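You operate a simulated robot arm through the tools that you are given. There is no shell and no other tool. Be economical: measure what you need, move in short steps, check, and stop when the job is done.

You are at the controls of a simulated two-armed robot. One attempt, no reset.

Task
Pick up the tag that says "L-452" with one hand, pass it to the other hand and put it on the shelf under the stacking table. Set down upright: tag.

It is judged by the outcome, as a careful person would: the job done as asked, and still so three seconds after it is handed in. It fails if anything else is knocked over, pushed out of place, dropped, spilled or broken.

Robot
Two 6-joint arms with two-finger grippers on one trunk, on a base that drives. Base frame: it is fixed to the floor where the robot stands at the start and does not move with it; the origin is under the middle of the robot, x ahead of it, y to its left, z up. Units: cm, rad, N and s.
The left shoulder is at the start at [6, 14.2, 67.5], the right one opposite. With the tool pointing down near the work surface each hand reaches from about 32 to 72 cm from the robot's upright axis, wherever it stands, measured 20 degrees to its own side. Places, roughly: shelf under the stacking table [-310, 250, 30]. Payload 2.45 kg a hand.
The TCP of each hand is the grasp point between the finger pads, 2.6 cm short of the fingertips. In the tool frame z runs along the fingers and y along their closing line. Largest opening 9.6 cm; the body of the gripper starts 6.9 cm behind the TCP.
Orientation is that of the tool frame in the base frame, as [roll, pitch, yaw] about the fixed x, y, z axes, in that order (R = Rz(yaw) Ry(pitch) Rx(roll)). With the fingers straight down and closing along the base's y, the tool's x points along the base's -x, its y along +y and its z along -z.

Tools
- The arms move only by the tool send_rows. It takes "left_series", "right_series" or both (then of equal length, played together; a hand with none holds still); each is a list of rows, each a list of 3 entries, a list of its own where there are three numbers: the shift along the tool's x, y, z in cm, then the turn, a rotation vector about the tool's x, y, z in rad, then the gripper command, from -1 (shut) to 1 (fully open), values between in proportion. In form: [[[x, y, z], [rx, ry, rz], fingers], ...]. A call has 1 to 20 rows; each row is the pose to reach, as a shift and turn from the pose commanded when the call began, along the tool's axes at that moment. Each row takes 0.2 s and may step no farther than 5 cm and 0.15 rad from the row before; otherwise, or with a gripper value out of range, the whole call is refused. A pose out of reach is approached as far as the arm can. The call stops where the force on the tool passes 40 N (or 10 N more than at its start, if that is more) or the arm is blocked; 0.2 s more then pass. The fingers move at their own pace and stop on an object; they squeeze with about 36 N. The grip force told is the motor's: it shows also when the fingers shut on nothing. Time passes only in rows, and 0.2 s behind the last, so rows that repeat a pose let the fingers close. It gives the time, the measured TCP pose, the force on the tool (base axes), the opening and the grip force at its end, in the units of the frame above (readings bear some noise), with the torque about the TCP (base axes, N m) and any sound that the robot's microphone picked up.
- Cameras (640 x 400 px; columns grow to the right, rows downward): "scene" is now at [12.71, -3.78, 128.25]; the picture's right is [-0.36, -0.93, 0.00], its down [-0.75, 0.29, -0.59] and it looks along [0.55, -0.21, -0.81] (base axes); focal length 257 px, centre (320, 200). "left" rides on the left gripper at [8.2, -0.3, -9.8] in its tool frame; the picture's right is [0.04, 1.00, 0.00], its down [-0.73, 0.03, -0.68] and it looks along [-0.68, 0.03, 0.73] (tool axes); focal length 256 px, centre (320, 200). "right" rides on the right gripper at [8.1, 0.3, -9.8] in its tool frame; the picture's right is [-0.04, 1.00, 0.00], its down [-0.73, -0.03, -0.68] and it looks along [-0.68, -0.03, 0.73] (tool axes); focal length 256 px, centre (320, 200). There is no depth. A picture from a camera that has moved, and an enlarged one, comes with that camera's place and axes in the base frame and with its lens. The place of the scene camera against the robot may be out by one fixed shift of up to 2.5 cm in any direction.
- snapshot(camera): a new picture of that camera. No time passes.
- slide_trunk(by): slides the trunk up (or, below 0, down) by that many cm; the arms and the scene camera ride with it, the base frame stays. It gives what a move gives, with no picture.
- steer(legs): drives the robot by 1 to 6 legs, each [ahead, turn to the left] in cm and rad, along the robot's own axes; the way and the turn of a leg run together, so that a leg with both is an arc; at most 150 cm and 3.142 rad a leg. The arms and the cameras ride along, it lands a little off, and it stops where it bumps. It gives what a move gives.
- aim_head(pan, tilt): turns the head with the scene camera to pan (to the left, within 1.501 rad either way) and tilt (down, from -0.506 to 1.204), counted from straight ahead of the robot. It gives what a move gives.
- zoom(camera, box): a new picture of the part [left, top, right, bottom] of that camera's present view, enlarged. No time passes.
- sign_off(): hands the job in; it is judged then, once.

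Go step by step. Nothing tells you exact positions but the pictures and the camera data: compare them with the known pose of the tool, close in by small moves and look again before you grip or let go. The budget is 120 turns and 108 pictures, counting those below and the enlarged ones. Unless the task says otherwise, let go and move clear before handing in, and close with one line.

The tools are called by a JSON object that holds its "api" and its "payload". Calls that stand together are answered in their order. send_rows: Moves the arms, as the interface text tells. Its arguments: {"type":"object","properties":{"left_series":{"type":"array","items":{"type":"array"}},"right_series":{"type":"array","items":{"type":"array"}}},"required":[]} The other tools are called the same way: slide_trunk (by) slides the trunk up or down; steer (legs) drives the base; aim_head (pan, tilt) turns the head that bears the scene camera; snapshot (camera) takes a picture; zoom (camera, box) takes an enlarged picture of a part of a camera's view; sign_off () hands the job in.

At the start:

```text
t: 0.0
left_position: [60.33, 2.95, 73.1]
left_tool_rot: [-3.141, 0.0, -3.136]
left_wrist_force: [0.6, 0.1, -0.8]
left_ft_torque: [-0.02, 0.0, -0.01]
left_finger_gap: 9.6
left_grasp_force: 0.0
right_position: [39.01, -34.2, 83.12]
right_tool_rot: [3.141, 0.0, -3.135]
right_wrist_force: [0.2, -0.2, 0.1]
right_ft_torque: [0.0, 0.01, 0.0]
right_finger_gap: 9.57
right_grasp_force: 0.1
trunk travel left (down, up): [-30.0, 29.0]
robot x, y, heading: [0.07, -0.09, -0.004]
head pan, tilt: [-0.363, 0.937]
```

scene: 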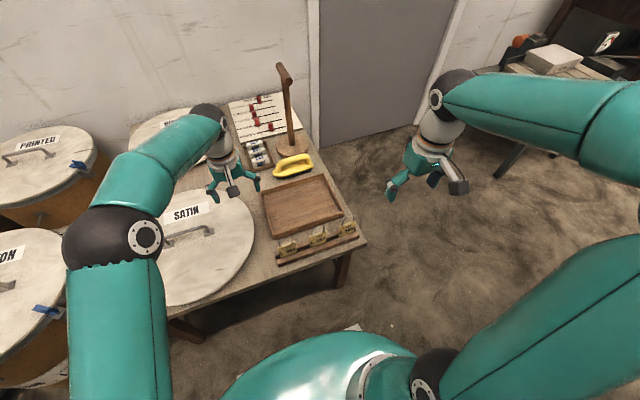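
right: 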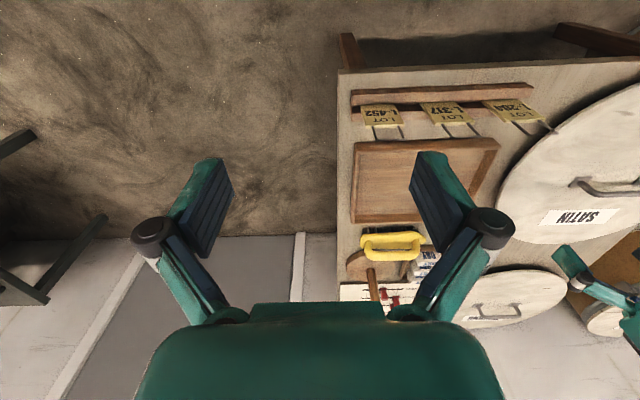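
left: 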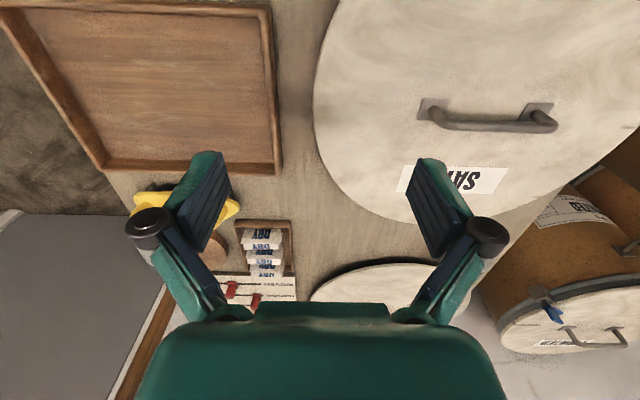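

The tags hang or stand on a rail at the near edge of the work table, and L-452 looks like the rightmost one. I'll enlarge both views to see how it sits.

{"api": "zoom", "payload": {"camera": "scene", "box": [250, 200, 390, 288]}}

{"api": "zoom", "payload": {"camera": "right", "box": [330, 60, 570, 210]}}

```text
4.55 times, centred on (320, 244) of scene
camera zoom: at [12.71, -3.78, 128.25], right [-0.36, -0.93, 0.0], down [-0.75, 0.29, -0.59], along [0.55, -0.21, -0.81], focal length 1170 px, centre (320, 0)
```

zoom: 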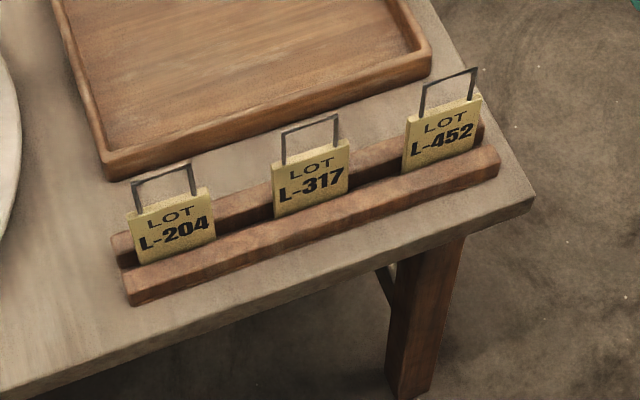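

```text
2.67 times, centred on (450, 135) of right
camera zoom: at [30.78, -33.88, 92.98], right [0.03, 1.0, 0.0], down [0.73, -0.03, 0.68], along [0.68, -0.02, -0.73], focal length 683 px, centre (-27, 373)
```

zoom: 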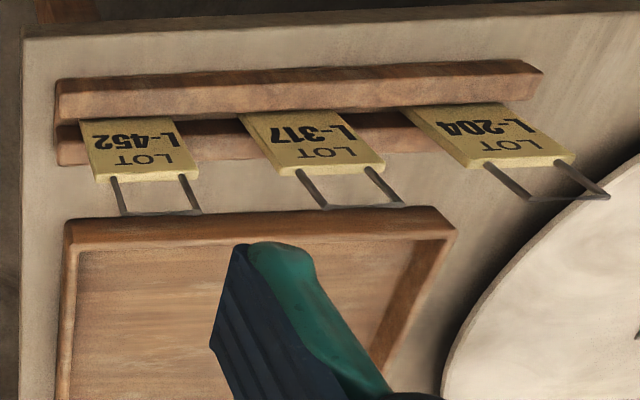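

The right hand is nearer, so it will do the picking. From two rays the tag is about (46.6, -25.6, 59), a plate facing me with a wire bail on top. I'll move above it while turning the hand so the fingers close along x, then look.

{"api": "send_rows", "payload": {"right_series": [[[-0.7, 0.8, 0.7], [0, 0, -0.143], 1], [[-1.4, 1.6, 1.4], [0, 0, -0.286], 1], [[-2.1, 2.4, 2.1], [0, 0, -0.429], 1], [[-2.8, 3.2, 2.8], [0, 0, -0.572], 1], [[-3.5, 4.0, 3.5], [0, 0, -0.715], 1], [[-4.2, 4.8, 4.2], [0, 0, -0.858], 1], [[-4.9, 5.6, 4.9], [0, 0, -1.0], 1], [[-5.6, 6.4, 5.6], [0, 0, -1.143], 1], [[-6.3, 7.2, 6.3], [0, 0, -1.286], 1], [[-7, 8, 7], [0, 0, -1.429], 1], [[-7.6, 8.6, 8], [0, 0, -1.571], 1], [[-7.6, 8.6, 8], [0, 0, -1.571], 1]]}}

{"api": "snapshot", "payload": {"camera": "right"}}

{"api": "snapshot", "payload": {"camera": "scene"}}

```text
t: 2.6
left_position: [60.37, 2.85, 73.26]
left_tool_rot: [3.142, 0.001, -3.136]
left_wrist_force: [0.4, 0.3, 0.1]
left_ft_torque: [-0.05, -0.05, 0.0]
left_finger_gap: 9.59
left_grasp_force: 0.0
right_position: [46.64, -25.48, 75.34]
right_tool_rot: [3.141, -0.001, -1.561]
right_wrist_force: [0.2, 0.0, -0.1]
right_ft_torque: [0.03, 0.03, 0.02]
right_finger_gap: 9.59
right_grasp_force: 0.0
trunk travel left (down, up): [-30.0, 29.0]
robot x, y, heading: [0.07, 0.3, -0.002]
head pan, tilt: [-0.363, 0.937]
```

```text
102 pictures are left
camera right: at [46.35, -33.63, 85.03], right [-1.0, 0.03, 0.0], down [0.02, 0.73, 0.68], along [0.02, 0.68, -0.73], focal length 256 px, centre (320, 200)
```

right: 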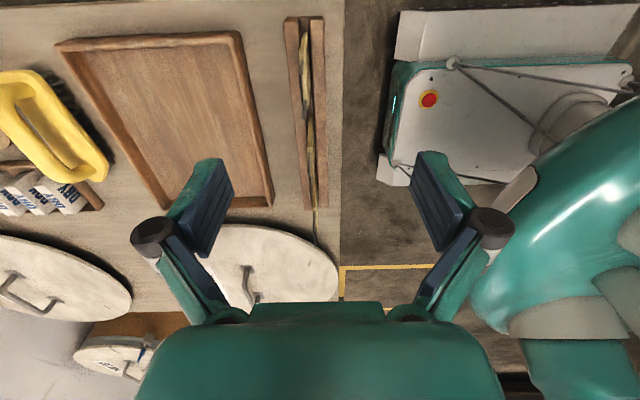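

```text
101 pictures are left
camera scene: at [12.72, -3.78, 128.25], right [-0.36, -0.93, 0.0], down [-0.75, 0.29, -0.59], along [0.55, -0.21, -0.81], focal length 257 px, centre (320, 200)
```

scene: 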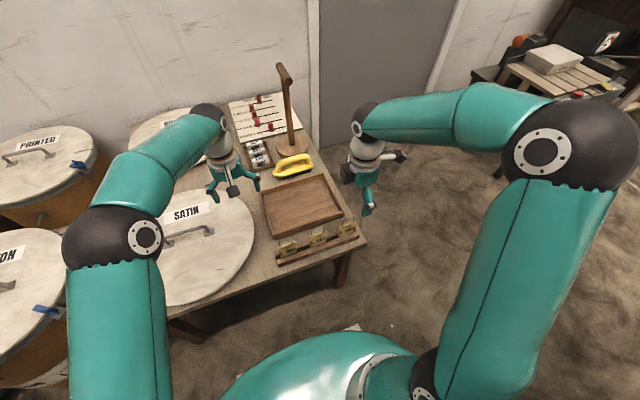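

The rail appears edge-on in the right camera. I'll enlarge it to pin down the tag.

{"api": "zoom", "payload": {"camera": "right", "box": [220, 0, 400, 112]}}

{"api": "zoom", "payload": {"camera": "scene", "box": [260, 140, 420, 280]}}

```text
3.56 times, centred on (310, 56) of right
camera zoom: at [46.35, -33.63, 85.03], right [-1.0, 0.03, 0.0], down [0.02, 0.73, 0.68], along [0.02, 0.68, -0.73], focal length 910 px, centre (356, 712)
```

zoom: 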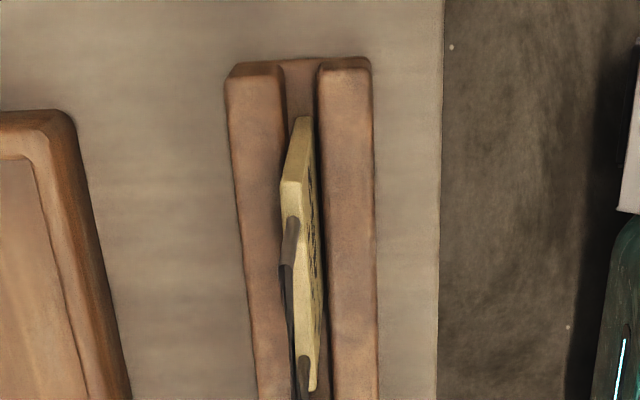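

```text
2.86 times, centred on (340, 210) of scene
camera zoom: at [12.72, -3.78, 128.25], right [-0.36, -0.93, 0.0], down [-0.75, 0.29, -0.59], along [0.55, -0.21, -0.81], focal length 735 px, centre (263, 171)
```

zoom: 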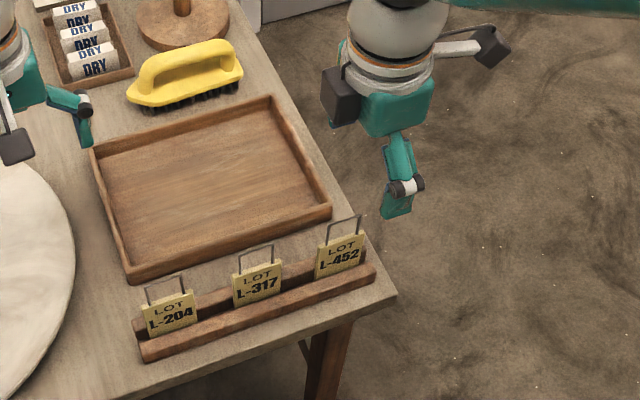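

The tag's top edge works out at x≈48.1, y from -27.7 to -22.4, z≈59. I'll centre over it, come down partway and check.

{"api": "send_rows", "payload": {"right_series": [[[-0.48, -1.46, 3], [0, 0, 0], 1], [[-0.48, -1.46, 6], [0, 0, 0], 1], [[-0.48, -1.46, 9], [0, 0, 0], 1], [[-0.48, -1.46, 11], [0, 0, 0], 1], [[-0.48, -1.46, 11], [0, 0, 0], 1]]}}

{"api": "snapshot", "payload": {"camera": "right"}}

{"api": "zoom", "payload": {"camera": "scene", "box": [270, 160, 390, 280]}}

```text
t: 3.8
left_position: [60.31, 3.06, 73.24]
left_tool_rot: [-3.141, 0.0, -3.138]
left_wrist_force: [-1.0, -0.1, 0.2]
left_ft_torque: [-0.02, 0.02, -0.01]
left_finger_gap: 9.59
left_grasp_force: 0.0
right_position: [47.77, -24.96, 64.24]
right_tool_rot: [-3.142, 0.0, -1.563]
right_wrist_force: [0.0, 0.1, 0.3]
right_ft_torque: [0.0, -0.02, 0.02]
right_finger_gap: 9.59
right_grasp_force: 0.0
trunk travel left (down, up): [-30.0, 29.0]
robot x, y, heading: [-0.28, 0.02, -0.002]
head pan, tilt: [-0.363, 0.937]
```

```text
98 pictures are left
camera right: at [47.55, -33.08, 73.99], right [-1.0, 0.03, 0.0], down [0.02, 0.73, 0.68], along [0.02, 0.68, -0.73], focal length 256 px, centre (320, 200)
```

right: 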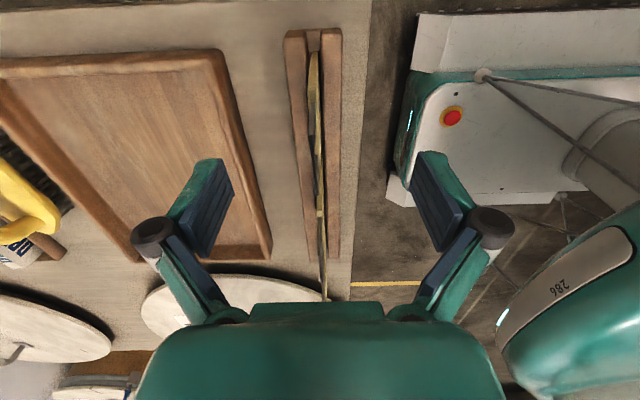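

```text
3.33 times, centred on (330, 220) of scene
camera zoom: at [12.73, -3.78, 128.25], right [-0.36, -0.93, 0.0], down [-0.75, 0.29, -0.59], along [0.55, -0.21, -0.81], focal length 858 px, centre (287, 133)
```

zoom: 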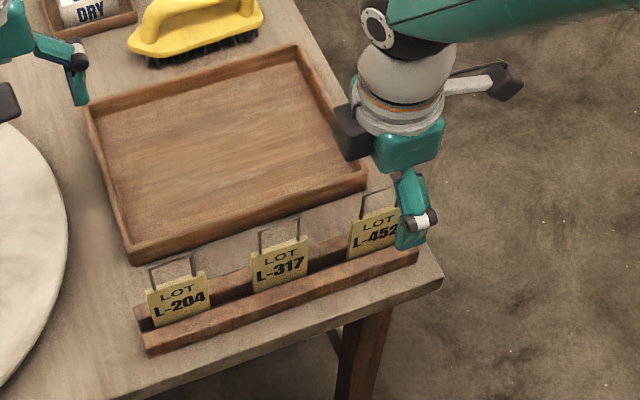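

The hand straddles the rail. I'll enlarge the right view to fix where the tag sits along the rail.

{"api": "zoom", "payload": {"camera": "right", "box": [230, 20, 410, 220]}}

```text
2.00 times, centred on (320, 120) of right
camera zoom: at [47.55, -33.08, 73.99], right [-1.0, 0.03, 0.0], down [0.02, 0.73, 0.68], along [0.02, 0.68, -0.73], focal length 512 px, centre (320, 360)
```

zoom: 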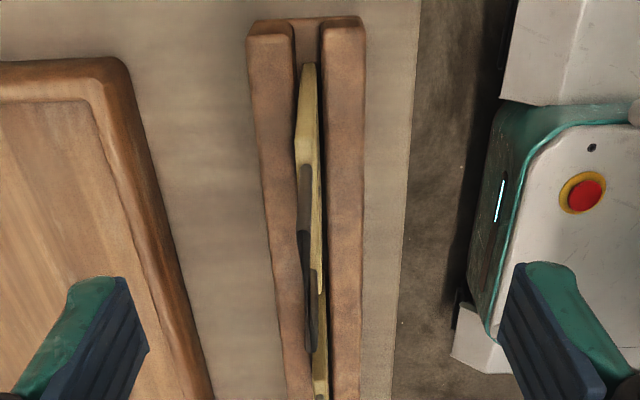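

The tag's top runs roughly from (48.2, -27.2) to (47.9, -22.5), so the hand is centred. Next I go down to put the fingertips about 2.5 cm below the top edge, and close.

{"api": "send_rows", "payload": {"right_series": [[[0, 0, 2], [0, 0, 0], 1], [[0, 0, 3.5], [0, 0, 0], 1], [[0, 0, 4.6], [0, 0, 0], 1], [[0, 0, 4.6], [0, 0, 0], 1]]}}

{"api": "zoom", "payload": {"camera": "right", "box": [200, 0, 440, 320]}}

{"api": "zoom", "payload": {"camera": "scene", "box": [300, 180, 380, 280]}}

```text
t: 4.8
left_position: [60.34, 2.88, 73.22]
left_tool_rot: [-3.141, 0.0, -3.136]
left_wrist_force: [-0.3, 0.3, -0.2]
left_ft_torque: [0.02, -0.01, -0.03]
left_finger_gap: 9.61
left_grasp_force: 0.0
right_position: [47.85, -24.96, 59.53]
right_tool_rot: [3.141, 0.001, -1.563]
right_wrist_force: [0.0, -0.6, -0.4]
right_ft_torque: [0.0, -0.02, 0.0]
right_finger_gap: 9.62
right_grasp_force: 0.0
trunk travel left (down, up): [-30.0, 29.0]
robot x, y, heading: [0.08, 0.24, -0.001]
head pan, tilt: [-0.363, 0.937]
```

```text
1.25 times, centred on (320, 160) of right
camera zoom: at [47.53, -33.04, 69.39], right [-1.0, 0.03, 0.0], down [0.03, 0.73, 0.68], along [0.02, 0.68, -0.73], focal length 320 px, centre (320, 250)
```

zoom: 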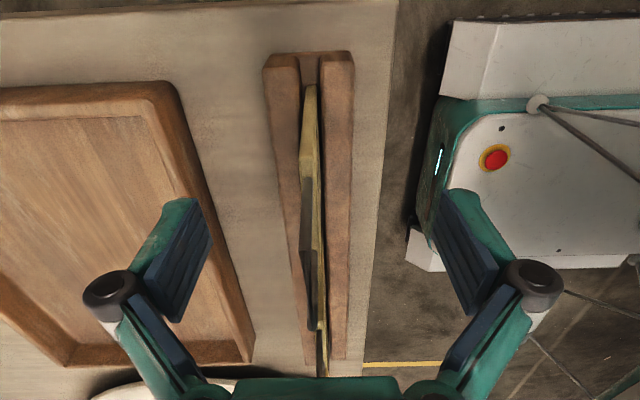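

```text
4.00 times, centred on (340, 230) of scene
camera zoom: at [12.73, -3.78, 128.25], right [-0.36, -0.93, 0.0], down [-0.75, 0.29, -0.59], along [0.55, -0.21, -0.81], focal length 1029 px, centre (240, 80)
```

zoom: 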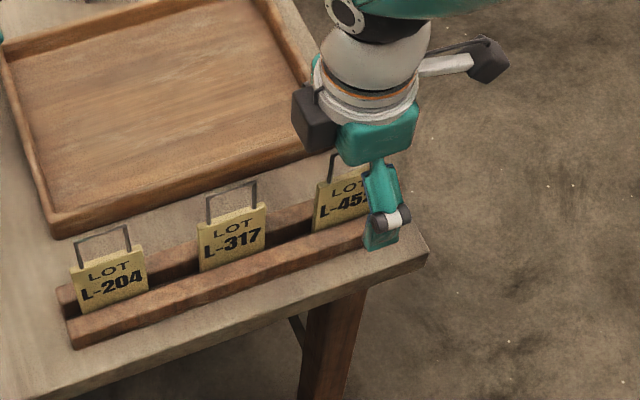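

Alignment looks good, so I'll close the fingers on the tag.

{"api": "send_rows", "payload": {"right_series": [[[0, 0, 0], [0, 0, 0], 0], [[0, 0, 0], [0, 0, 0], -0.5], [[0, 0, 0], [0, 0, 0], -1], [[0, 0, 0], [0, 0, 0], -1], [[0, 0, 0], [0, 0, 0], -1], [[0, 0, 0], [0, 0, 0], -1]]}}

{"api": "snapshot", "payload": {"camera": "right"}}

{"api": "zoom", "payload": {"camera": "scene", "box": [300, 180, 380, 280]}}

```text
t: 6.2
left_position: [60.38, 2.98, 73.16]
left_tool_rot: [-3.14, 0.0, -3.137]
left_wrist_force: [0.6, -0.7, 0.6]
left_ft_torque: [0.01, 0.0, -0.01]
left_finger_gap: 9.6
left_grasp_force: 0.1
right_position: [47.97, -24.98, 59.58]
right_tool_rot: [-3.141, 0.0, -1.565]
right_wrist_force: [2.7, 0.4, -0.4]
right_ft_torque: [0.01, -0.17, 0.03]
right_finger_gap: 0.61
right_grasp_force: 33.4
trunk travel left (down, up): [-30.0, 29.0]
robot x, y, heading: [-0.19, 0.1, -0.001]
head pan, tilt: [-0.363, 0.937]
```

```text
93 pictures are left
camera right: at [47.58, -33.04, 69.43], right [-1.0, 0.03, 0.0], down [0.02, 0.73, 0.68], along [0.02, 0.68, -0.73], focal length 256 px, centre (320, 200)
```

right: 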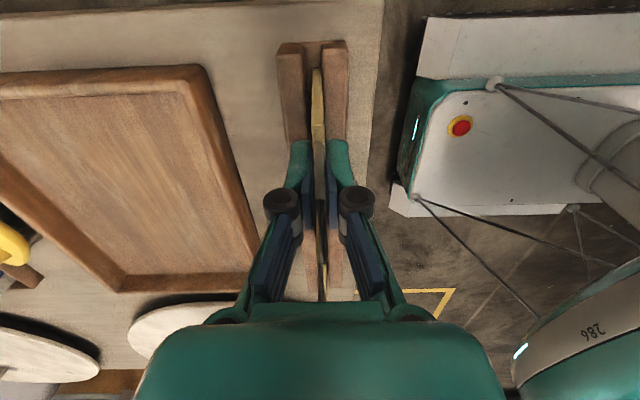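

```text
4.00 times, centred on (340, 230) of scene
camera zoom: at [12.75, -3.78, 128.25], right [-0.36, -0.93, 0.0], down [-0.75, 0.29, -0.59], along [0.55, -0.21, -0.81], focal length 1029 px, centre (240, 80)
```

zoom: 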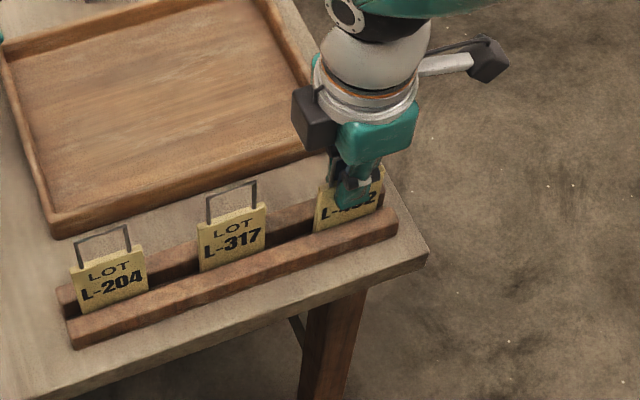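

The tag is gripped at 0.6 cm thickness, centred on the plate. I'll lift it straight up.

{"api": "send_rows", "payload": {"right_series": [[[0, 0, -1], [0, 0, 0], -1], [[0, 0, -2], [0, 0, 0], -1], [[0, 0, -4], [0, 0, 0], -1], [[0, 0, -7], [0, 0, 0], -1], [[0, 0, -10], [0, 0, 0], -1], [[0, 0, -14], [0, 0, 0], -1], [[0, 0, -18], [0, 0, 0], -1], [[0, 0, -22], [0, 0, 0], -1], [[0, 0, -22], [0, 0, 0], -1]]}}

{"api": "snapshot", "payload": {"camera": "scene"}}

{"api": "zoom", "payload": {"camera": "scene", "box": [260, 130, 420, 280]}}

```text
t: 8.2
left_position: [60.32, 2.9, 73.1]
left_tool_rot: [-3.141, -0.001, -3.136]
left_wrist_force: [-0.2, -0.2, -0.1]
left_ft_torque: [0.0, 0.01, -0.01]
left_finger_gap: 9.61
left_grasp_force: 0.0
right_position: [47.89, -25.1, 81.71]
right_tool_rot: [3.141, 0.0, -1.563]
right_wrist_force: [-0.2, 0.0, -0.1]
right_ft_torque: [0.02, 0.01, 0.05]
right_finger_gap: 0.6
right_grasp_force: 33.5
trunk travel left (down, up): [-30.0, 29.0]
robot x, y, heading: [0.0, 0.08, 0.005]
head pan, tilt: [-0.363, 0.937]
```

```text
91 pictures are left
camera scene: at [12.72, -3.77, 128.25], right [-0.36, -0.93, 0.0], down [-0.75, 0.29, -0.59], along [0.55, -0.21, -0.81], focal length 257 px, centre (320, 200)
```

scene: 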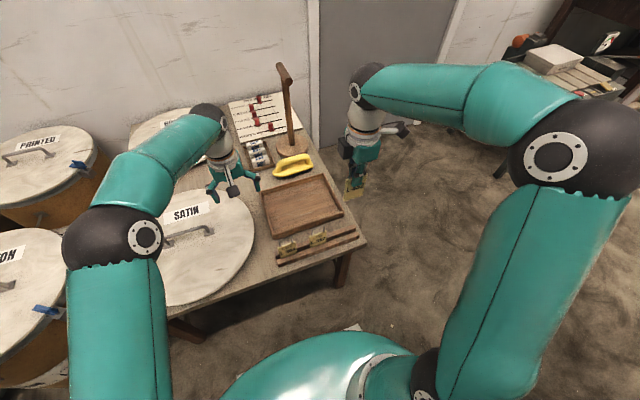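

```text
2.67 times, centred on (340, 205) of scene
camera zoom: at [12.72, -3.77, 128.25], right [-0.36, -0.93, 0.0], down [-0.75, 0.29, -0.59], along [0.55, -0.21, -0.81], focal length 686 px, centre (267, 187)
```

zoom: 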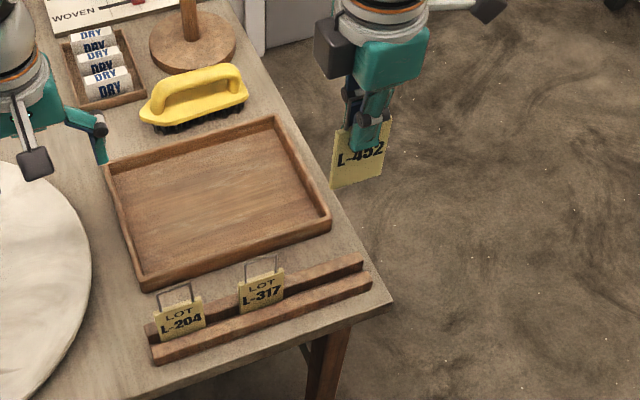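

The tag is out cleanly and the other two are undisturbed. Before driving off I'll look around to find the stacking table.

{"api": "aim_head", "payload": {"pan": 1.5, "tilt": 0.35}}

{"api": "snapshot", "payload": {"camera": "scene"}}

{"api": "aim_head", "payload": {"pan": -1.5, "tilt": 0.35}}

{"api": "snapshot", "payload": {"camera": "scene"}}

```text
t: 10.0
left_position: [60.24, 3.05, 73.28]
left_tool_rot: [3.141, 0.0, -3.137]
left_wrist_force: [1.4, -0.2, -0.2]
left_ft_torque: [0.0, 0.01, 0.01]
left_finger_gap: 9.61
left_grasp_force: 0.1
right_position: [47.92, -25.11, 81.63]
right_tool_rot: [-3.141, 0.0, -1.565]
right_wrist_force: [-0.1, 0.6, -0.3]
right_ft_torque: [-0.01, -0.01, 0.01]
right_finger_gap: 0.61
right_grasp_force: 33.4
trunk travel left (down, up): [-30.0, 29.0]
robot x, y, heading: [-0.08, -0.36, -0.003]
head pan, tilt: [1.499, 0.351]
```

```text
89 pictures are left
camera scene: at [6.54, 8.12, 133.29], right [1.0, -0.07, 0.0], down [-0.03, -0.34, -0.94], along [0.07, 0.94, -0.34], focal length 257 px, centre (320, 200)
```

scene: 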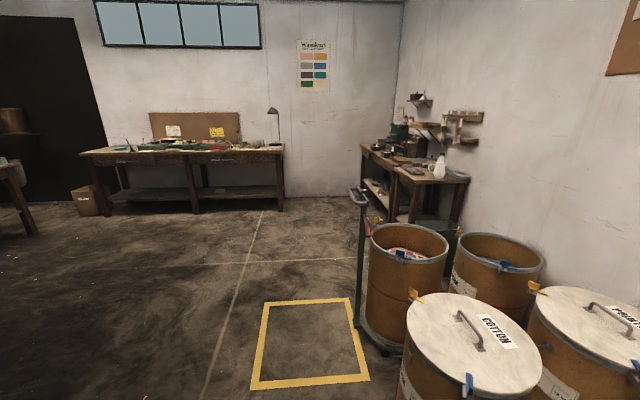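

```text
t: 12.6
left_position: [60.42, 2.98, 73.19]
left_tool_rot: [-3.141, 0.0, -3.137]
left_wrist_force: [0.2, 0.8, 0.0]
left_ft_torque: [0.01, -0.02, -0.01]
left_finger_gap: 9.63
left_grasp_force: 0.2
right_position: [48.06, -25.04, 81.67]
right_tool_rot: [3.141, 0.001, -1.564]
right_wrist_force: [0.1, 0.4, 0.3]
right_ft_torque: [0.02, 0.07, -0.02]
right_finger_gap: 0.63
right_grasp_force: 32.6
trunk travel left (down, up): [-30.0, 29.0]
robot x, y, heading: [0.11, -0.15, 0.002]
head pan, tilt: [-1.499, 0.351]
```

```text
88 pictures are left
camera scene: at [6.54, -10.46, 133.29], right [-1.0, -0.07, 0.0], down [-0.03, 0.34, -0.94], along [0.07, -0.94, -0.34], focal length 257 px, centre (320, 200)
```

scene: 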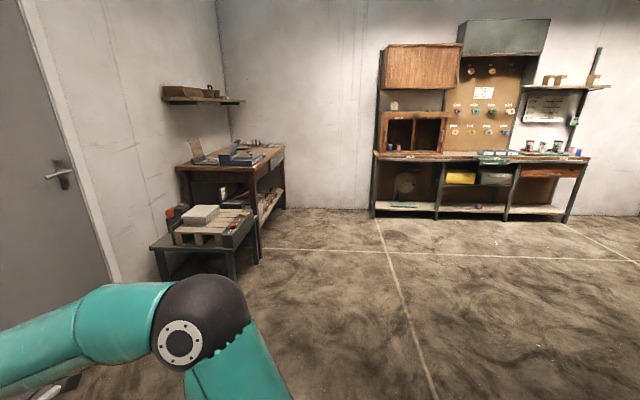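

The stacking table looks to be at the far left, just out of view behind. I'll check the floor close behind me before backing away from the table.

{"api": "aim_head", "payload": {"pan": 1.5, "tilt": 1.1}}

{"api": "snapshot", "payload": {"camera": "scene"}}

{"api": "aim_head", "payload": {"pan": -1.5, "tilt": 1.1}}

{"api": "snapshot", "payload": {"camera": "scene"}}

```text
t: 15.2
left_position: [60.42, 3.0, 73.22]
left_tool_rot: [3.141, -0.001, -3.136]
left_wrist_force: [0.2, 0.4, 0.7]
left_ft_torque: [-0.04, 0.01, 0.0]
left_finger_gap: 9.61
left_grasp_force: 0.1
right_position: [47.93, -25.09, 81.6]
right_tool_rot: [3.141, 0.001, -1.564]
right_wrist_force: [-0.4, 0.4, -1.6]
right_ft_torque: [-0.02, 0.03, -0.01]
right_finger_gap: 0.58
right_grasp_force: 33.0
trunk travel left (down, up): [-30.0, 29.0]
robot x, y, heading: [0.04, -0.4, 0.002]
head pan, tilt: [1.499, 1.1]
```

```text
87 pictures are left
camera scene: at [6.32, 5.13, 127.15], right [1.0, -0.07, 0.0], down [-0.06, -0.89, -0.45], along [0.03, 0.45, -0.89], focal length 257 px, centre (320, 200)
```

scene: 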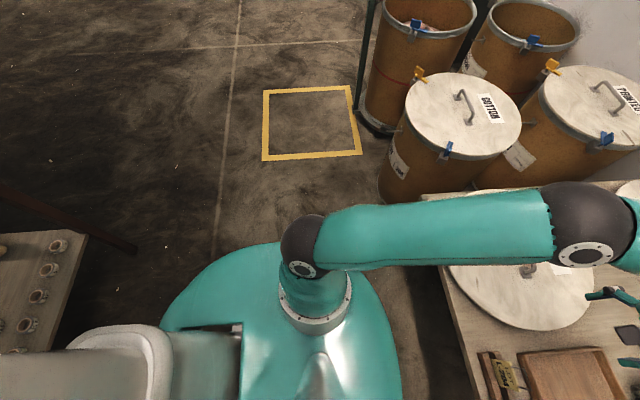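

```text
t: 17.8
left_position: [60.23, 2.85, 73.25]
left_tool_rot: [3.141, 0.001, -3.135]
left_wrist_force: [-0.4, 0.7, 0.1]
left_ft_torque: [-0.03, 0.0, -0.01]
left_finger_gap: 9.61
left_grasp_force: 0.1
right_position: [47.81, -25.14, 81.62]
right_tool_rot: [-3.141, 0.0, -1.564]
right_wrist_force: [0.4, 0.5, 0.3]
right_ft_torque: [0.02, 0.02, 0.01]
right_finger_gap: 0.6
right_grasp_force: 34.1
trunk travel left (down, up): [-30.0, 29.0]
robot x, y, heading: [0.1, -0.04, -0.001]
head pan, tilt: [-1.499, 1.1]
```

```text
86 pictures are left
camera scene: at [6.32, -7.47, 127.15], right [-1.0, -0.07, 0.0], down [-0.06, 0.89, -0.45], along [0.03, -0.45, -0.89], focal length 257 px, centre (320, 200)
```

scene: 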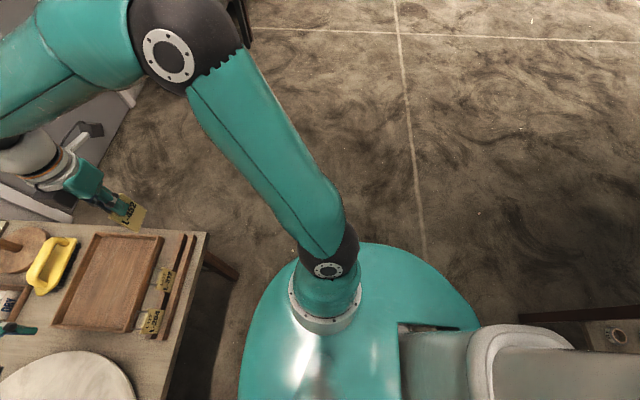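

There is another table close behind, so I won't back up. Everything nearby is lower than my hands, so I'll raise the trunk, turn left in place and look down the way out.

{"api": "slide_trunk", "payload": {"by": 12}}

{"api": "steer", "payload": {"legs": [[0, 1.75]]}}

{"api": "aim_head", "payload": {"pan": 0.5, "tilt": 0.5}}

{"api": "snapshot", "payload": {"camera": "scene"}}

```text
t: 19.3
left_position: [60.37, 2.91, 85.2]
left_tool_rot: [-3.141, 0.0, -3.136]
left_wrist_force: [-0.4, -0.8, -0.8]
left_ft_torque: [0.0, -0.02, 0.0]
left_finger_gap: 9.59
left_grasp_force: 0.1
right_position: [48.05, -25.06, 93.4]
right_tool_rot: [3.14, -0.001, -1.564]
right_wrist_force: [0.5, -0.6, -0.9]
right_ft_torque: [-0.01, -0.02, 0.03]
right_finger_gap: 0.6
right_grasp_force: 33.2
trunk travel left (down, up): [-42.0, 17.0]
robot x, y, heading: [-0.24, -0.17, -0.003]
head pan, tilt: [-1.499, 1.1]
```

```text
t: 23.1
left_position: [13.76, 59.31, 85.19]
left_tool_rot: [-3.139, 0.0, -1.837]
left_wrist_force: [0.5, 0.1, -0.3]
left_ft_torque: [0.0, 0.02, 0.01]
left_finger_gap: 9.57
left_grasp_force: 0.1
right_position: [37.37, 39.9, 93.69]
right_tool_rot: [3.139, 0.0, -0.264]
right_wrist_force: [0.5, 0.4, -0.5]
right_ft_torque: [0.0, 0.04, 0.0]
right_finger_gap: 0.6
right_grasp_force: 33.8
trunk travel left (down, up): [-42.0, 17.0]
robot x, y, heading: [6.1, -1.13, 1.335]
head pan, tilt: [-1.499, 1.1]
stopped in leg 1: the robot was blocked; the commanded pose is now the measured one
```

```text
t: 25.0
left_position: [13.76, 59.33, 85.24]
left_tool_rot: [-3.139, -0.001, -1.837]
left_wrist_force: [0.7, 0.5, 0.0]
left_ft_torque: [0.05, -0.01, -0.03]
left_finger_gap: 9.57
left_grasp_force: 0.2
right_position: [37.39, 39.95, 93.62]
right_tool_rot: [3.141, 0.001, -0.266]
right_wrist_force: [-0.1, 0.0, -0.4]
right_ft_torque: [0.03, 0.0, 0.02]
right_finger_gap: 0.6
right_grasp_force: 33.5
trunk travel left (down, up): [-42.0, 17.0]
robot x, y, heading: [6.08, -1.36, 1.332]
head pan, tilt: [0.499, 0.499]
```

```text
85 pictures are left
camera scene: at [4.85, 12.08, 143.91], right [0.97, 0.26, 0.0], down [0.12, -0.46, -0.88], along [-0.23, 0.85, -0.48], focal length 257 px, centre (320, 200)
```

scene: 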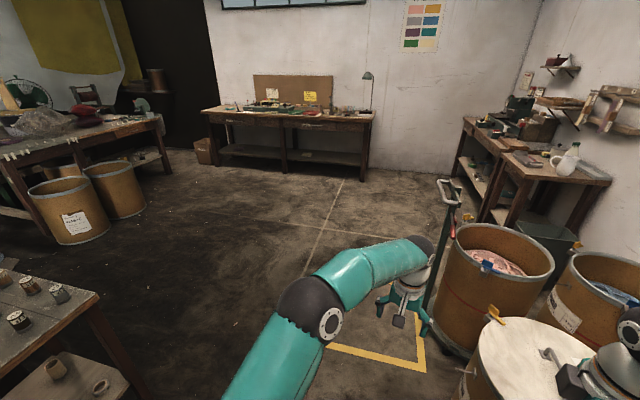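

The turn stopped short at heading 1.33, with the base touching something low. I'll look down on both sides for clearances.

{"api": "aim_head", "payload": {"pan": 1.4, "tilt": 0.95}}

{"api": "snapshot", "payload": {"camera": "scene"}}

{"api": "aim_head", "payload": {"pan": -1.2, "tilt": 1.1}}

{"api": "snapshot", "payload": {"camera": "scene"}}

{"api": "aim_head", "payload": {"pan": 0, "tilt": 1.1}}

{"api": "snapshot", "payload": {"camera": "scene"}}

```text
t: 26.2
left_position: [13.67, 59.27, 85.3]
left_tool_rot: [-3.138, -0.001, -1.837]
left_wrist_force: [1.0, 0.4, -0.2]
left_ft_torque: [-0.01, 0.0, 0.02]
left_finger_gap: 9.59
left_grasp_force: 0.0
right_position: [37.32, 39.85, 93.69]
right_tool_rot: [3.142, 0.0, -0.265]
right_wrist_force: [0.4, -0.2, 0.3]
right_ft_torque: [-0.01, -0.01, 0.02]
right_finger_gap: 0.61
right_grasp_force: 33.1
trunk travel left (down, up): [-42.0, 17.0]
robot x, y, heading: [5.88, -1.41, 1.335]
head pan, tilt: [1.4, 0.949]
```

```text
84 pictures are left
camera scene: at [0.54, 6.17, 140.18], right [0.4, 0.92, 0.0], down [0.75, -0.32, -0.58], along [-0.53, 0.23, -0.81], focal length 257 px, centre (320, 200)
```

scene: 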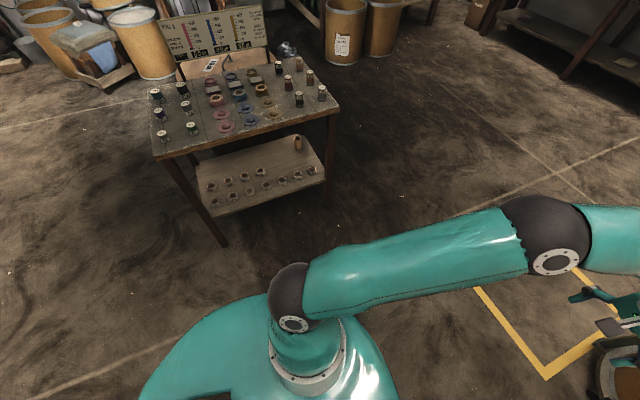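

```text
t: 28.6
left_position: [13.69, 59.35, 85.33]
left_tool_rot: [-3.14, 0.001, -1.84]
left_wrist_force: [-0.2, -0.2, -0.3]
left_ft_torque: [0.02, -0.01, -0.02]
left_finger_gap: 9.59
left_grasp_force: 0.1
right_position: [37.47, 39.94, 93.68]
right_tool_rot: [-3.141, 0.0, -0.264]
right_wrist_force: [0.1, -0.4, 0.1]
right_ft_torque: [-0.02, 0.04, -0.01]
right_finger_gap: 0.59
right_grasp_force: 33.8
trunk travel left (down, up): [-42.0, 17.0]
robot x, y, heading: [6.55, -1.53, 1.335]
head pan, tilt: [-1.201, 1.1]
```

```text
83 pictures are left
camera scene: at [13.47, 4.13, 139.15], right [0.13, -0.99, 0.0], down [-0.88, -0.12, -0.45], along [0.45, 0.06, -0.89], focal length 257 px, centre (320, 200)
```

scene: 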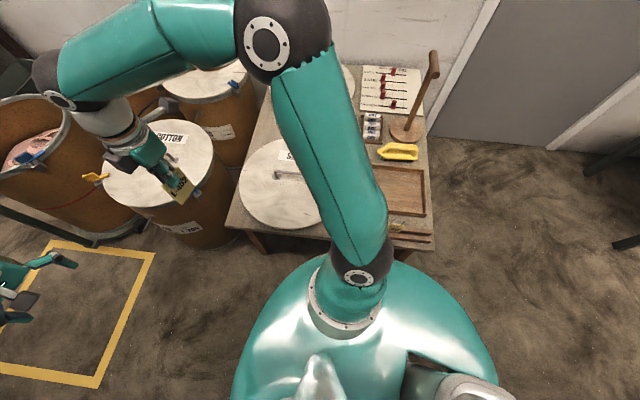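

```text
t: 30.0
left_position: [13.67, 59.23, 85.21]
left_tool_rot: [-3.139, 0.002, -1.839]
left_wrist_force: [-0.2, 0.7, -0.3]
left_ft_torque: [0.0, -0.01, 0.03]
left_finger_gap: 9.59
left_grasp_force: 0.0
right_position: [37.45, 39.81, 93.79]
right_tool_rot: [3.141, 0.002, -0.265]
right_wrist_force: [-1.0, 0.5, -0.1]
right_ft_torque: [0.0, -0.01, -0.01]
right_finger_gap: 0.58
right_grasp_force: 33.3
trunk travel left (down, up): [-42.0, 17.0]
robot x, y, heading: [6.12, -1.34, 1.337]
head pan, tilt: [0.0, 1.1]
```

```text
82 pictures are left
camera scene: at [8.7, 9.43, 139.15], right [0.97, -0.23, 0.0], down [-0.21, -0.87, -0.45], along [0.11, 0.44, -0.89], focal length 257 px, centre (320, 200)
```

scene: 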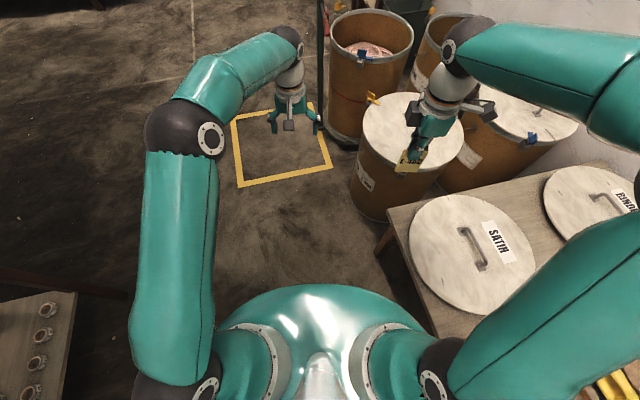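

The base corner seems to have caught the near leg of the tag table. I'll back off along my heading, check that nothing moved, then turn a bit further and drive out.

{"api": "steer", "payload": {"legs": [[-40, 0]]}}

{"api": "aim_head", "payload": {"pan": -0.9, "tilt": 0.9}}

{"api": "snapshot", "payload": {"camera": "scene"}}

```text
t: 32.5
left_position: [4.55, 19.79, 85.35]
left_tool_rot: [-3.14, 0.001, -1.842]
left_wrist_force: [-0.2, -0.6, -0.6]
left_ft_torque: [0.05, -0.01, 0.0]
left_finger_gap: 9.62
left_grasp_force: 0.1
right_position: [28.06, 0.23, 93.68]
right_tool_rot: [3.141, -0.001, -0.27]
right_wrist_force: [-0.2, 0.0, -0.1]
right_ft_torque: [0.01, -0.01, 0.01]
right_finger_gap: 0.59
right_grasp_force: 33.5
trunk travel left (down, up): [-42.0, 17.0]
robot x, y, heading: [-3.85, -41.27, 1.327]
head pan, tilt: [0.0, 1.1]
```

```text
t: 33.7
left_position: [4.57, 19.82, 85.37]
left_tool_rot: [-3.141, 0.0, -1.842]
left_wrist_force: [0.4, 0.2, -0.4]
left_ft_torque: [0.01, 0.02, -0.04]
left_finger_gap: 9.6
left_grasp_force: 0.2
right_position: [28.0, 0.35, 93.76]
right_tool_rot: [3.141, 0.0, -0.268]
right_wrist_force: [-0.4, 0.6, -0.3]
right_ft_torque: [0.02, -0.01, 0.04]
right_finger_gap: 0.6
right_grasp_force: 33.1
trunk travel left (down, up): [-42.0, 17.0]
robot x, y, heading: [-3.72, -40.67, 1.33]
head pan, tilt: [-0.901, 0.901]
```

```text
81 pictures are left
camera scene: at [4.59, -32.93, 140.53], right [0.42, -0.91, 0.0], down [-0.71, -0.33, -0.62], along [0.56, 0.26, -0.78], focal length 257 px, centre (320, 200)
```

scene: 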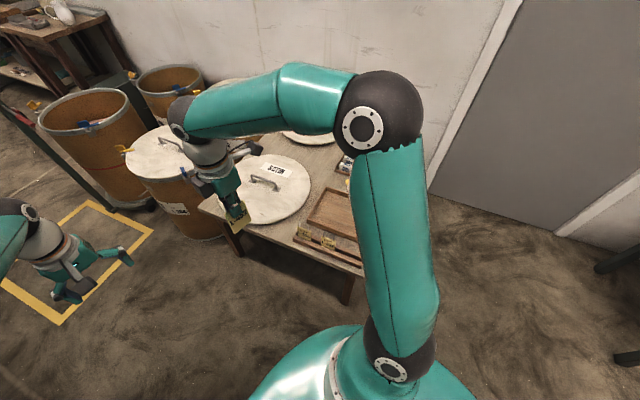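

The table and everything on it still stand as they were. I'll turn a little more left and drive out through the gap.

{"api": "steer", "payload": {"legs": [[0, 0.42], [150, 0]]}}

{"api": "aim_head", "payload": {"pan": 0.7, "tilt": 0.45}}

{"api": "snapshot", "payload": {"camera": "scene"}}

```text
t: 42.5
left_position: [-45.02, 164.69, 85.43]
left_tool_rot: [-3.14, -0.001, -1.438]
left_wrist_force: [1.0, 0.1, 0.0]
left_ft_torque: [0.03, -0.01, -0.03]
left_finger_gap: 9.59
left_grasp_force: 0.0
right_position: [-15.66, 155.94, 93.78]
right_tool_rot: [3.141, 0.0, 0.135]
right_wrist_force: [-0.3, 0.2, -0.8]
right_ft_torque: [-0.02, 0.03, -0.01]
right_finger_gap: 0.61
right_grasp_force: 33.5
trunk travel left (down, up): [-42.0, 17.0]
robot x, y, heading: [-28.46, 105.67, 1.738]
head pan, tilt: [-0.901, 0.901]
```

```text
t: 44.2
left_position: [-44.98, 164.74, 85.48]
left_tool_rot: [-3.141, -0.001, -1.437]
left_wrist_force: [-0.5, 0.1, 0.9]
left_ft_torque: [-0.03, -0.01, 0.0]
left_finger_gap: 9.58
left_grasp_force: 0.1
right_position: [-15.76, 155.94, 93.86]
right_tool_rot: [3.141, 0.001, 0.136]
right_wrist_force: [0.5, -0.2, -0.1]
right_ft_torque: [-0.01, 0.01, 0.02]
right_finger_gap: 0.61
right_grasp_force: 33.4
trunk travel left (down, up): [-42.0, 17.0]
robot x, y, heading: [-28.67, 105.54, 1.736]
head pan, tilt: [0.7, 0.45]
```

```text
80 pictures are left
camera scene: at [-36.68, 116.49, 144.36], right [0.65, 0.76, 0.0], down [0.33, -0.28, -0.9], along [-0.68, 0.59, -0.44], focal length 257 px, centre (320, 200)
```

scene: 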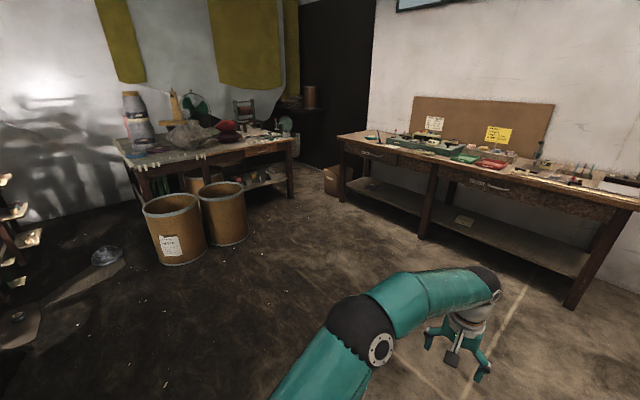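

The stacking table is ahead on the left, and the given shelf spot projects to about pixel (258, 180), between the drum and the right leg. I'll enlarge that part.

{"api": "zoom", "payload": {"camera": "scene", "box": [120, 90, 320, 270]}}

{"api": "zoom", "payload": {"camera": "scene", "box": [220, 130, 310, 220]}}

```text
2.22 times, centred on (220, 180) of scene
camera zoom: at [-36.68, 116.49, 144.36], right [0.65, 0.76, 0.0], down [0.33, -0.28, -0.9], along [-0.68, 0.59, -0.44], focal length 572 px, centre (542, 244)
```

zoom: 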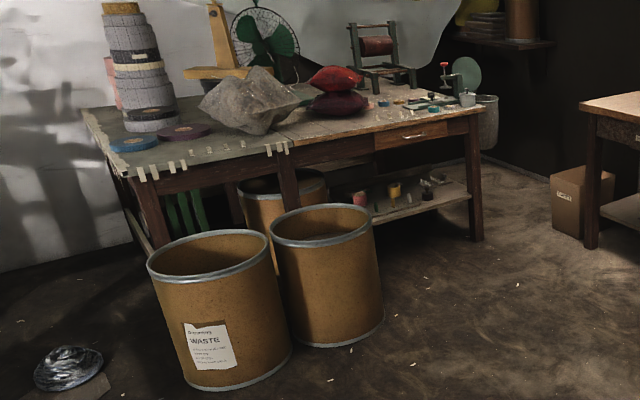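

```text
4.44 times, centred on (265, 175) of scene
camera zoom: at [-36.68, 116.49, 144.36], right [0.65, 0.76, 0.0], down [0.33, -0.28, -0.9], along [-0.68, 0.59, -0.44], focal length 1144 px, centre (564, 311)
```

zoom: 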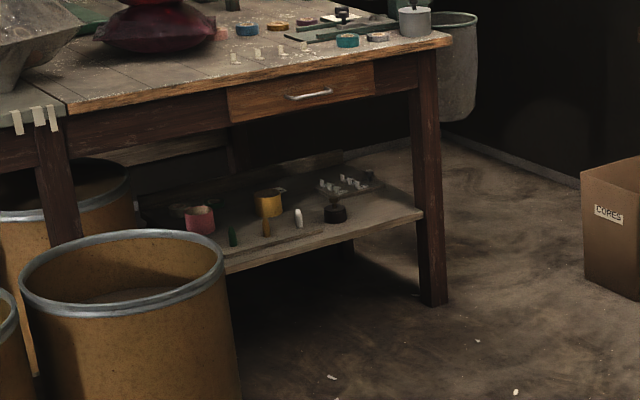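

The table's front edge is at about x≈-291 parallel to y, its top about z 74, shelf about z 28–30. There is a free spot on the shelf at about y≈272, between the dark round item and the right leg. I'll do the handover here in open space: first the left hand goes back and tilts 45° forward, then the right moves to the middle.

{"api": "send_rows", "payload": {"left_series": [[[1.9, 0.7, -1.7], [0, -0.112, 0], 1], [[3.8, 1.4, -3.4], [0, -0.224, 0], 1], [[5.7, 2.1, -5.1], [0, -0.336, 0], 1], [[7.6, 2.8, -6.9], [0, -0.448, 0], 1], [[9.5, 3.5, -8.6], [0, -0.56, 0], 1], [[11.4, 4.2, -10.4], [0, -0.672, 0], 1], [[13.3, 5, -12.1], [0, -0.785, 0], 1], [[13.3, 5, -12.1], [0, -0.785, 0], 1]]}}

{"api": "send_rows", "payload": {"right_series": [[[-4, -2, 0], [0, 0, 0], -1], [[-8, -4, 0], [0, 0, 0], -1], [[-12, -6, 0], [0, 0, 0], -1], [[-16, -8, 0], [0, 0, 0], -1], [[-20, -8, 0], [0, 0, 0], -1], [[-20, -8, 0], [0, 0, 0], -1]]}}

{"api": "aim_head", "payload": {"pan": -0.1, "tilt": 0.85}}

{"api": "snapshot", "payload": {"camera": "scene"}}

{"api": "snapshot", "payload": {"camera": "left"}}

```text
t: 46.0
left_position: [-48.07, 150.8, 97.51]
left_tool_rot: [-3.141, 0.787, -1.436]
left_wrist_force: [0.2, 0.4, 0.4]
left_ft_torque: [0.01, -0.02, 0.04]
left_finger_gap: 9.6
left_grasp_force: 0.1
right_position: [-15.64, 155.87, 93.66]
right_tool_rot: [-3.14, 0.0, 0.136]
right_wrist_force: [-0.1, 0.0, -0.4]
right_ft_torque: [0.0, 0.01, -0.01]
right_finger_gap: 0.57
right_grasp_force: 33.3
trunk travel left (down, up): [-42.0, 17.0]
robot x, y, heading: [-28.38, 105.22, 1.732]
head pan, tilt: [0.7, 0.45]
```

```text
t: 47.4
left_position: [-48.23, 150.7, 97.56]
left_tool_rot: [-3.14, 0.785, -1.437]
left_wrist_force: [0.0, 0.0, -0.5]
left_ft_torque: [0.02, 0.02, 0.0]
left_finger_gap: 9.61
left_grasp_force: 0.1
right_position: [-36.7, 161.17, 93.58]
right_tool_rot: [3.141, 0.001, 0.134]
right_wrist_force: [-0.1, 1.1, 1.0]
right_ft_torque: [-0.01, 0.01, 0.04]
right_finger_gap: 0.6
right_grasp_force: 33.1
trunk travel left (down, up): [-42.0, 17.0]
robot x, y, heading: [-28.62, 105.76, 1.732]
head pan, tilt: [0.7, 0.45]
```

```text
t: 48.5
left_position: [-48.12, 150.66, 97.47]
left_tool_rot: [-3.14, 0.784, -1.437]
left_wrist_force: [-0.1, -0.2, -0.1]
left_ft_torque: [0.05, -0.05, 0.01]
left_finger_gap: 9.61
left_grasp_force: 0.1
right_position: [-36.65, 161.21, 93.69]
right_tool_rot: [-3.141, 0.0, 0.137]
right_wrist_force: [0.2, 0.0, 0.4]
right_ft_torque: [0.0, 0.03, 0.01]
right_finger_gap: 0.59
right_grasp_force: 33.5
trunk travel left (down, up): [-42.0, 17.0]
robot x, y, heading: [-28.22, 105.84, 1.732]
head pan, tilt: [-0.099, 0.85]
```

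```text
77 pictures are left
camera scene: at [-30.21, 118.3, 140.92], right [1.0, 0.06, 0.0], down [0.05, -0.75, -0.66], along [-0.04, 0.66, -0.75], focal length 257 px, centre (320, 200)
```

scene: 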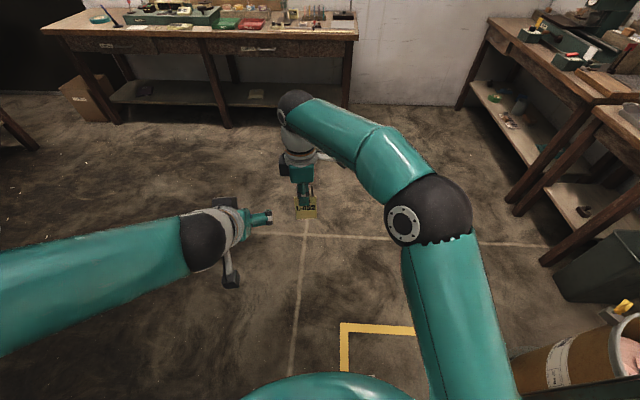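

```text
76 pictures are left
camera left: at [-46.26, 138.22, 98.72], right [-0.99, -0.16, -0.03], down [-0.04, 0.03, 1.0], along [-0.16, 0.99, -0.04], focal length 256 px, centre (320, 200)
```

left: 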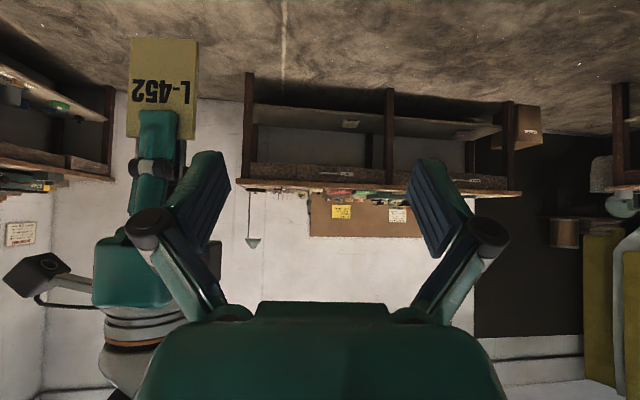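

The tag measures about 5.6 x 8.3 cm and hangs from z 92.7 down to 84.5. I'll slide the left hand sideways onto its line at a standoff and check from its camera.

{"api": "send_rows", "payload": {"left_series": [[[0.1, -3.2, 0], [0, 0, 0], 1], [[0.2, -6.4, 0], [0, 0, 0], 1], [[0.3, -9.6, 0], [0, 0, 0], 1], [[0.4, -12.8, 0], [0, 0, 0], 1], [[0.4, -12.8, 0], [0, 0, 0], 1]]}}

{"api": "snapshot", "payload": {"camera": "left"}}

{"api": "zoom", "payload": {"camera": "scene", "box": [220, 80, 400, 300]}}

```text
t: 49.8
left_position: [-35.53, 152.25, 97.31]
left_tool_rot: [-3.139, 0.785, -1.434]
left_wrist_force: [0.0, -0.7, 0.4]
left_ft_torque: [-0.05, -0.01, 0.0]
left_finger_gap: 9.61
left_grasp_force: 0.0
right_position: [-36.79, 161.18, 93.65]
right_tool_rot: [3.141, -0.001, 0.135]
right_wrist_force: [0.3, 0.7, 0.2]
right_ft_torque: [-0.01, 0.0, -0.01]
right_finger_gap: 0.6
right_grasp_force: 33.0
trunk travel left (down, up): [-42.0, 17.0]
robot x, y, heading: [-28.8, 105.68, 1.736]
head pan, tilt: [-0.099, 0.85]
```

```text
75 pictures are left
camera left: at [-33.58, 139.71, 98.33], right [-0.99, -0.16, -0.03], down [-0.04, 0.03, 1.0], along [-0.16, 0.99, -0.04], focal length 256 px, centre (320, 200)
```

left: 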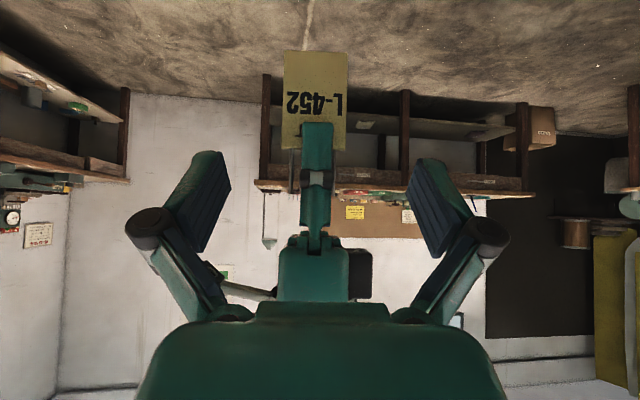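

```text
1.82 times, centred on (310, 190) of scene
camera zoom: at [-30.2, 118.29, 140.92], right [1.0, 0.06, 0.0], down [0.05, -0.75, -0.66], along [-0.04, 0.66, -0.75], focal length 468 px, centre (338, 218)
```

zoom: 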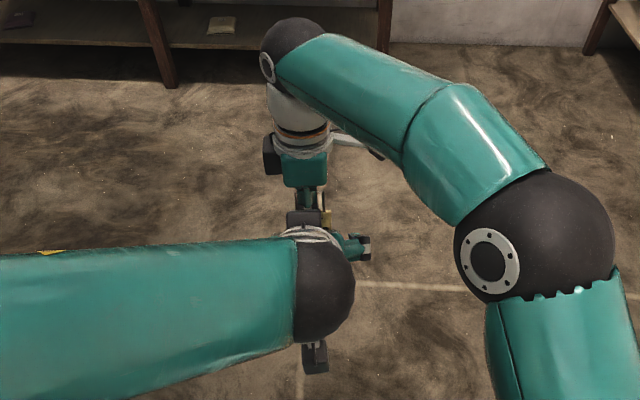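

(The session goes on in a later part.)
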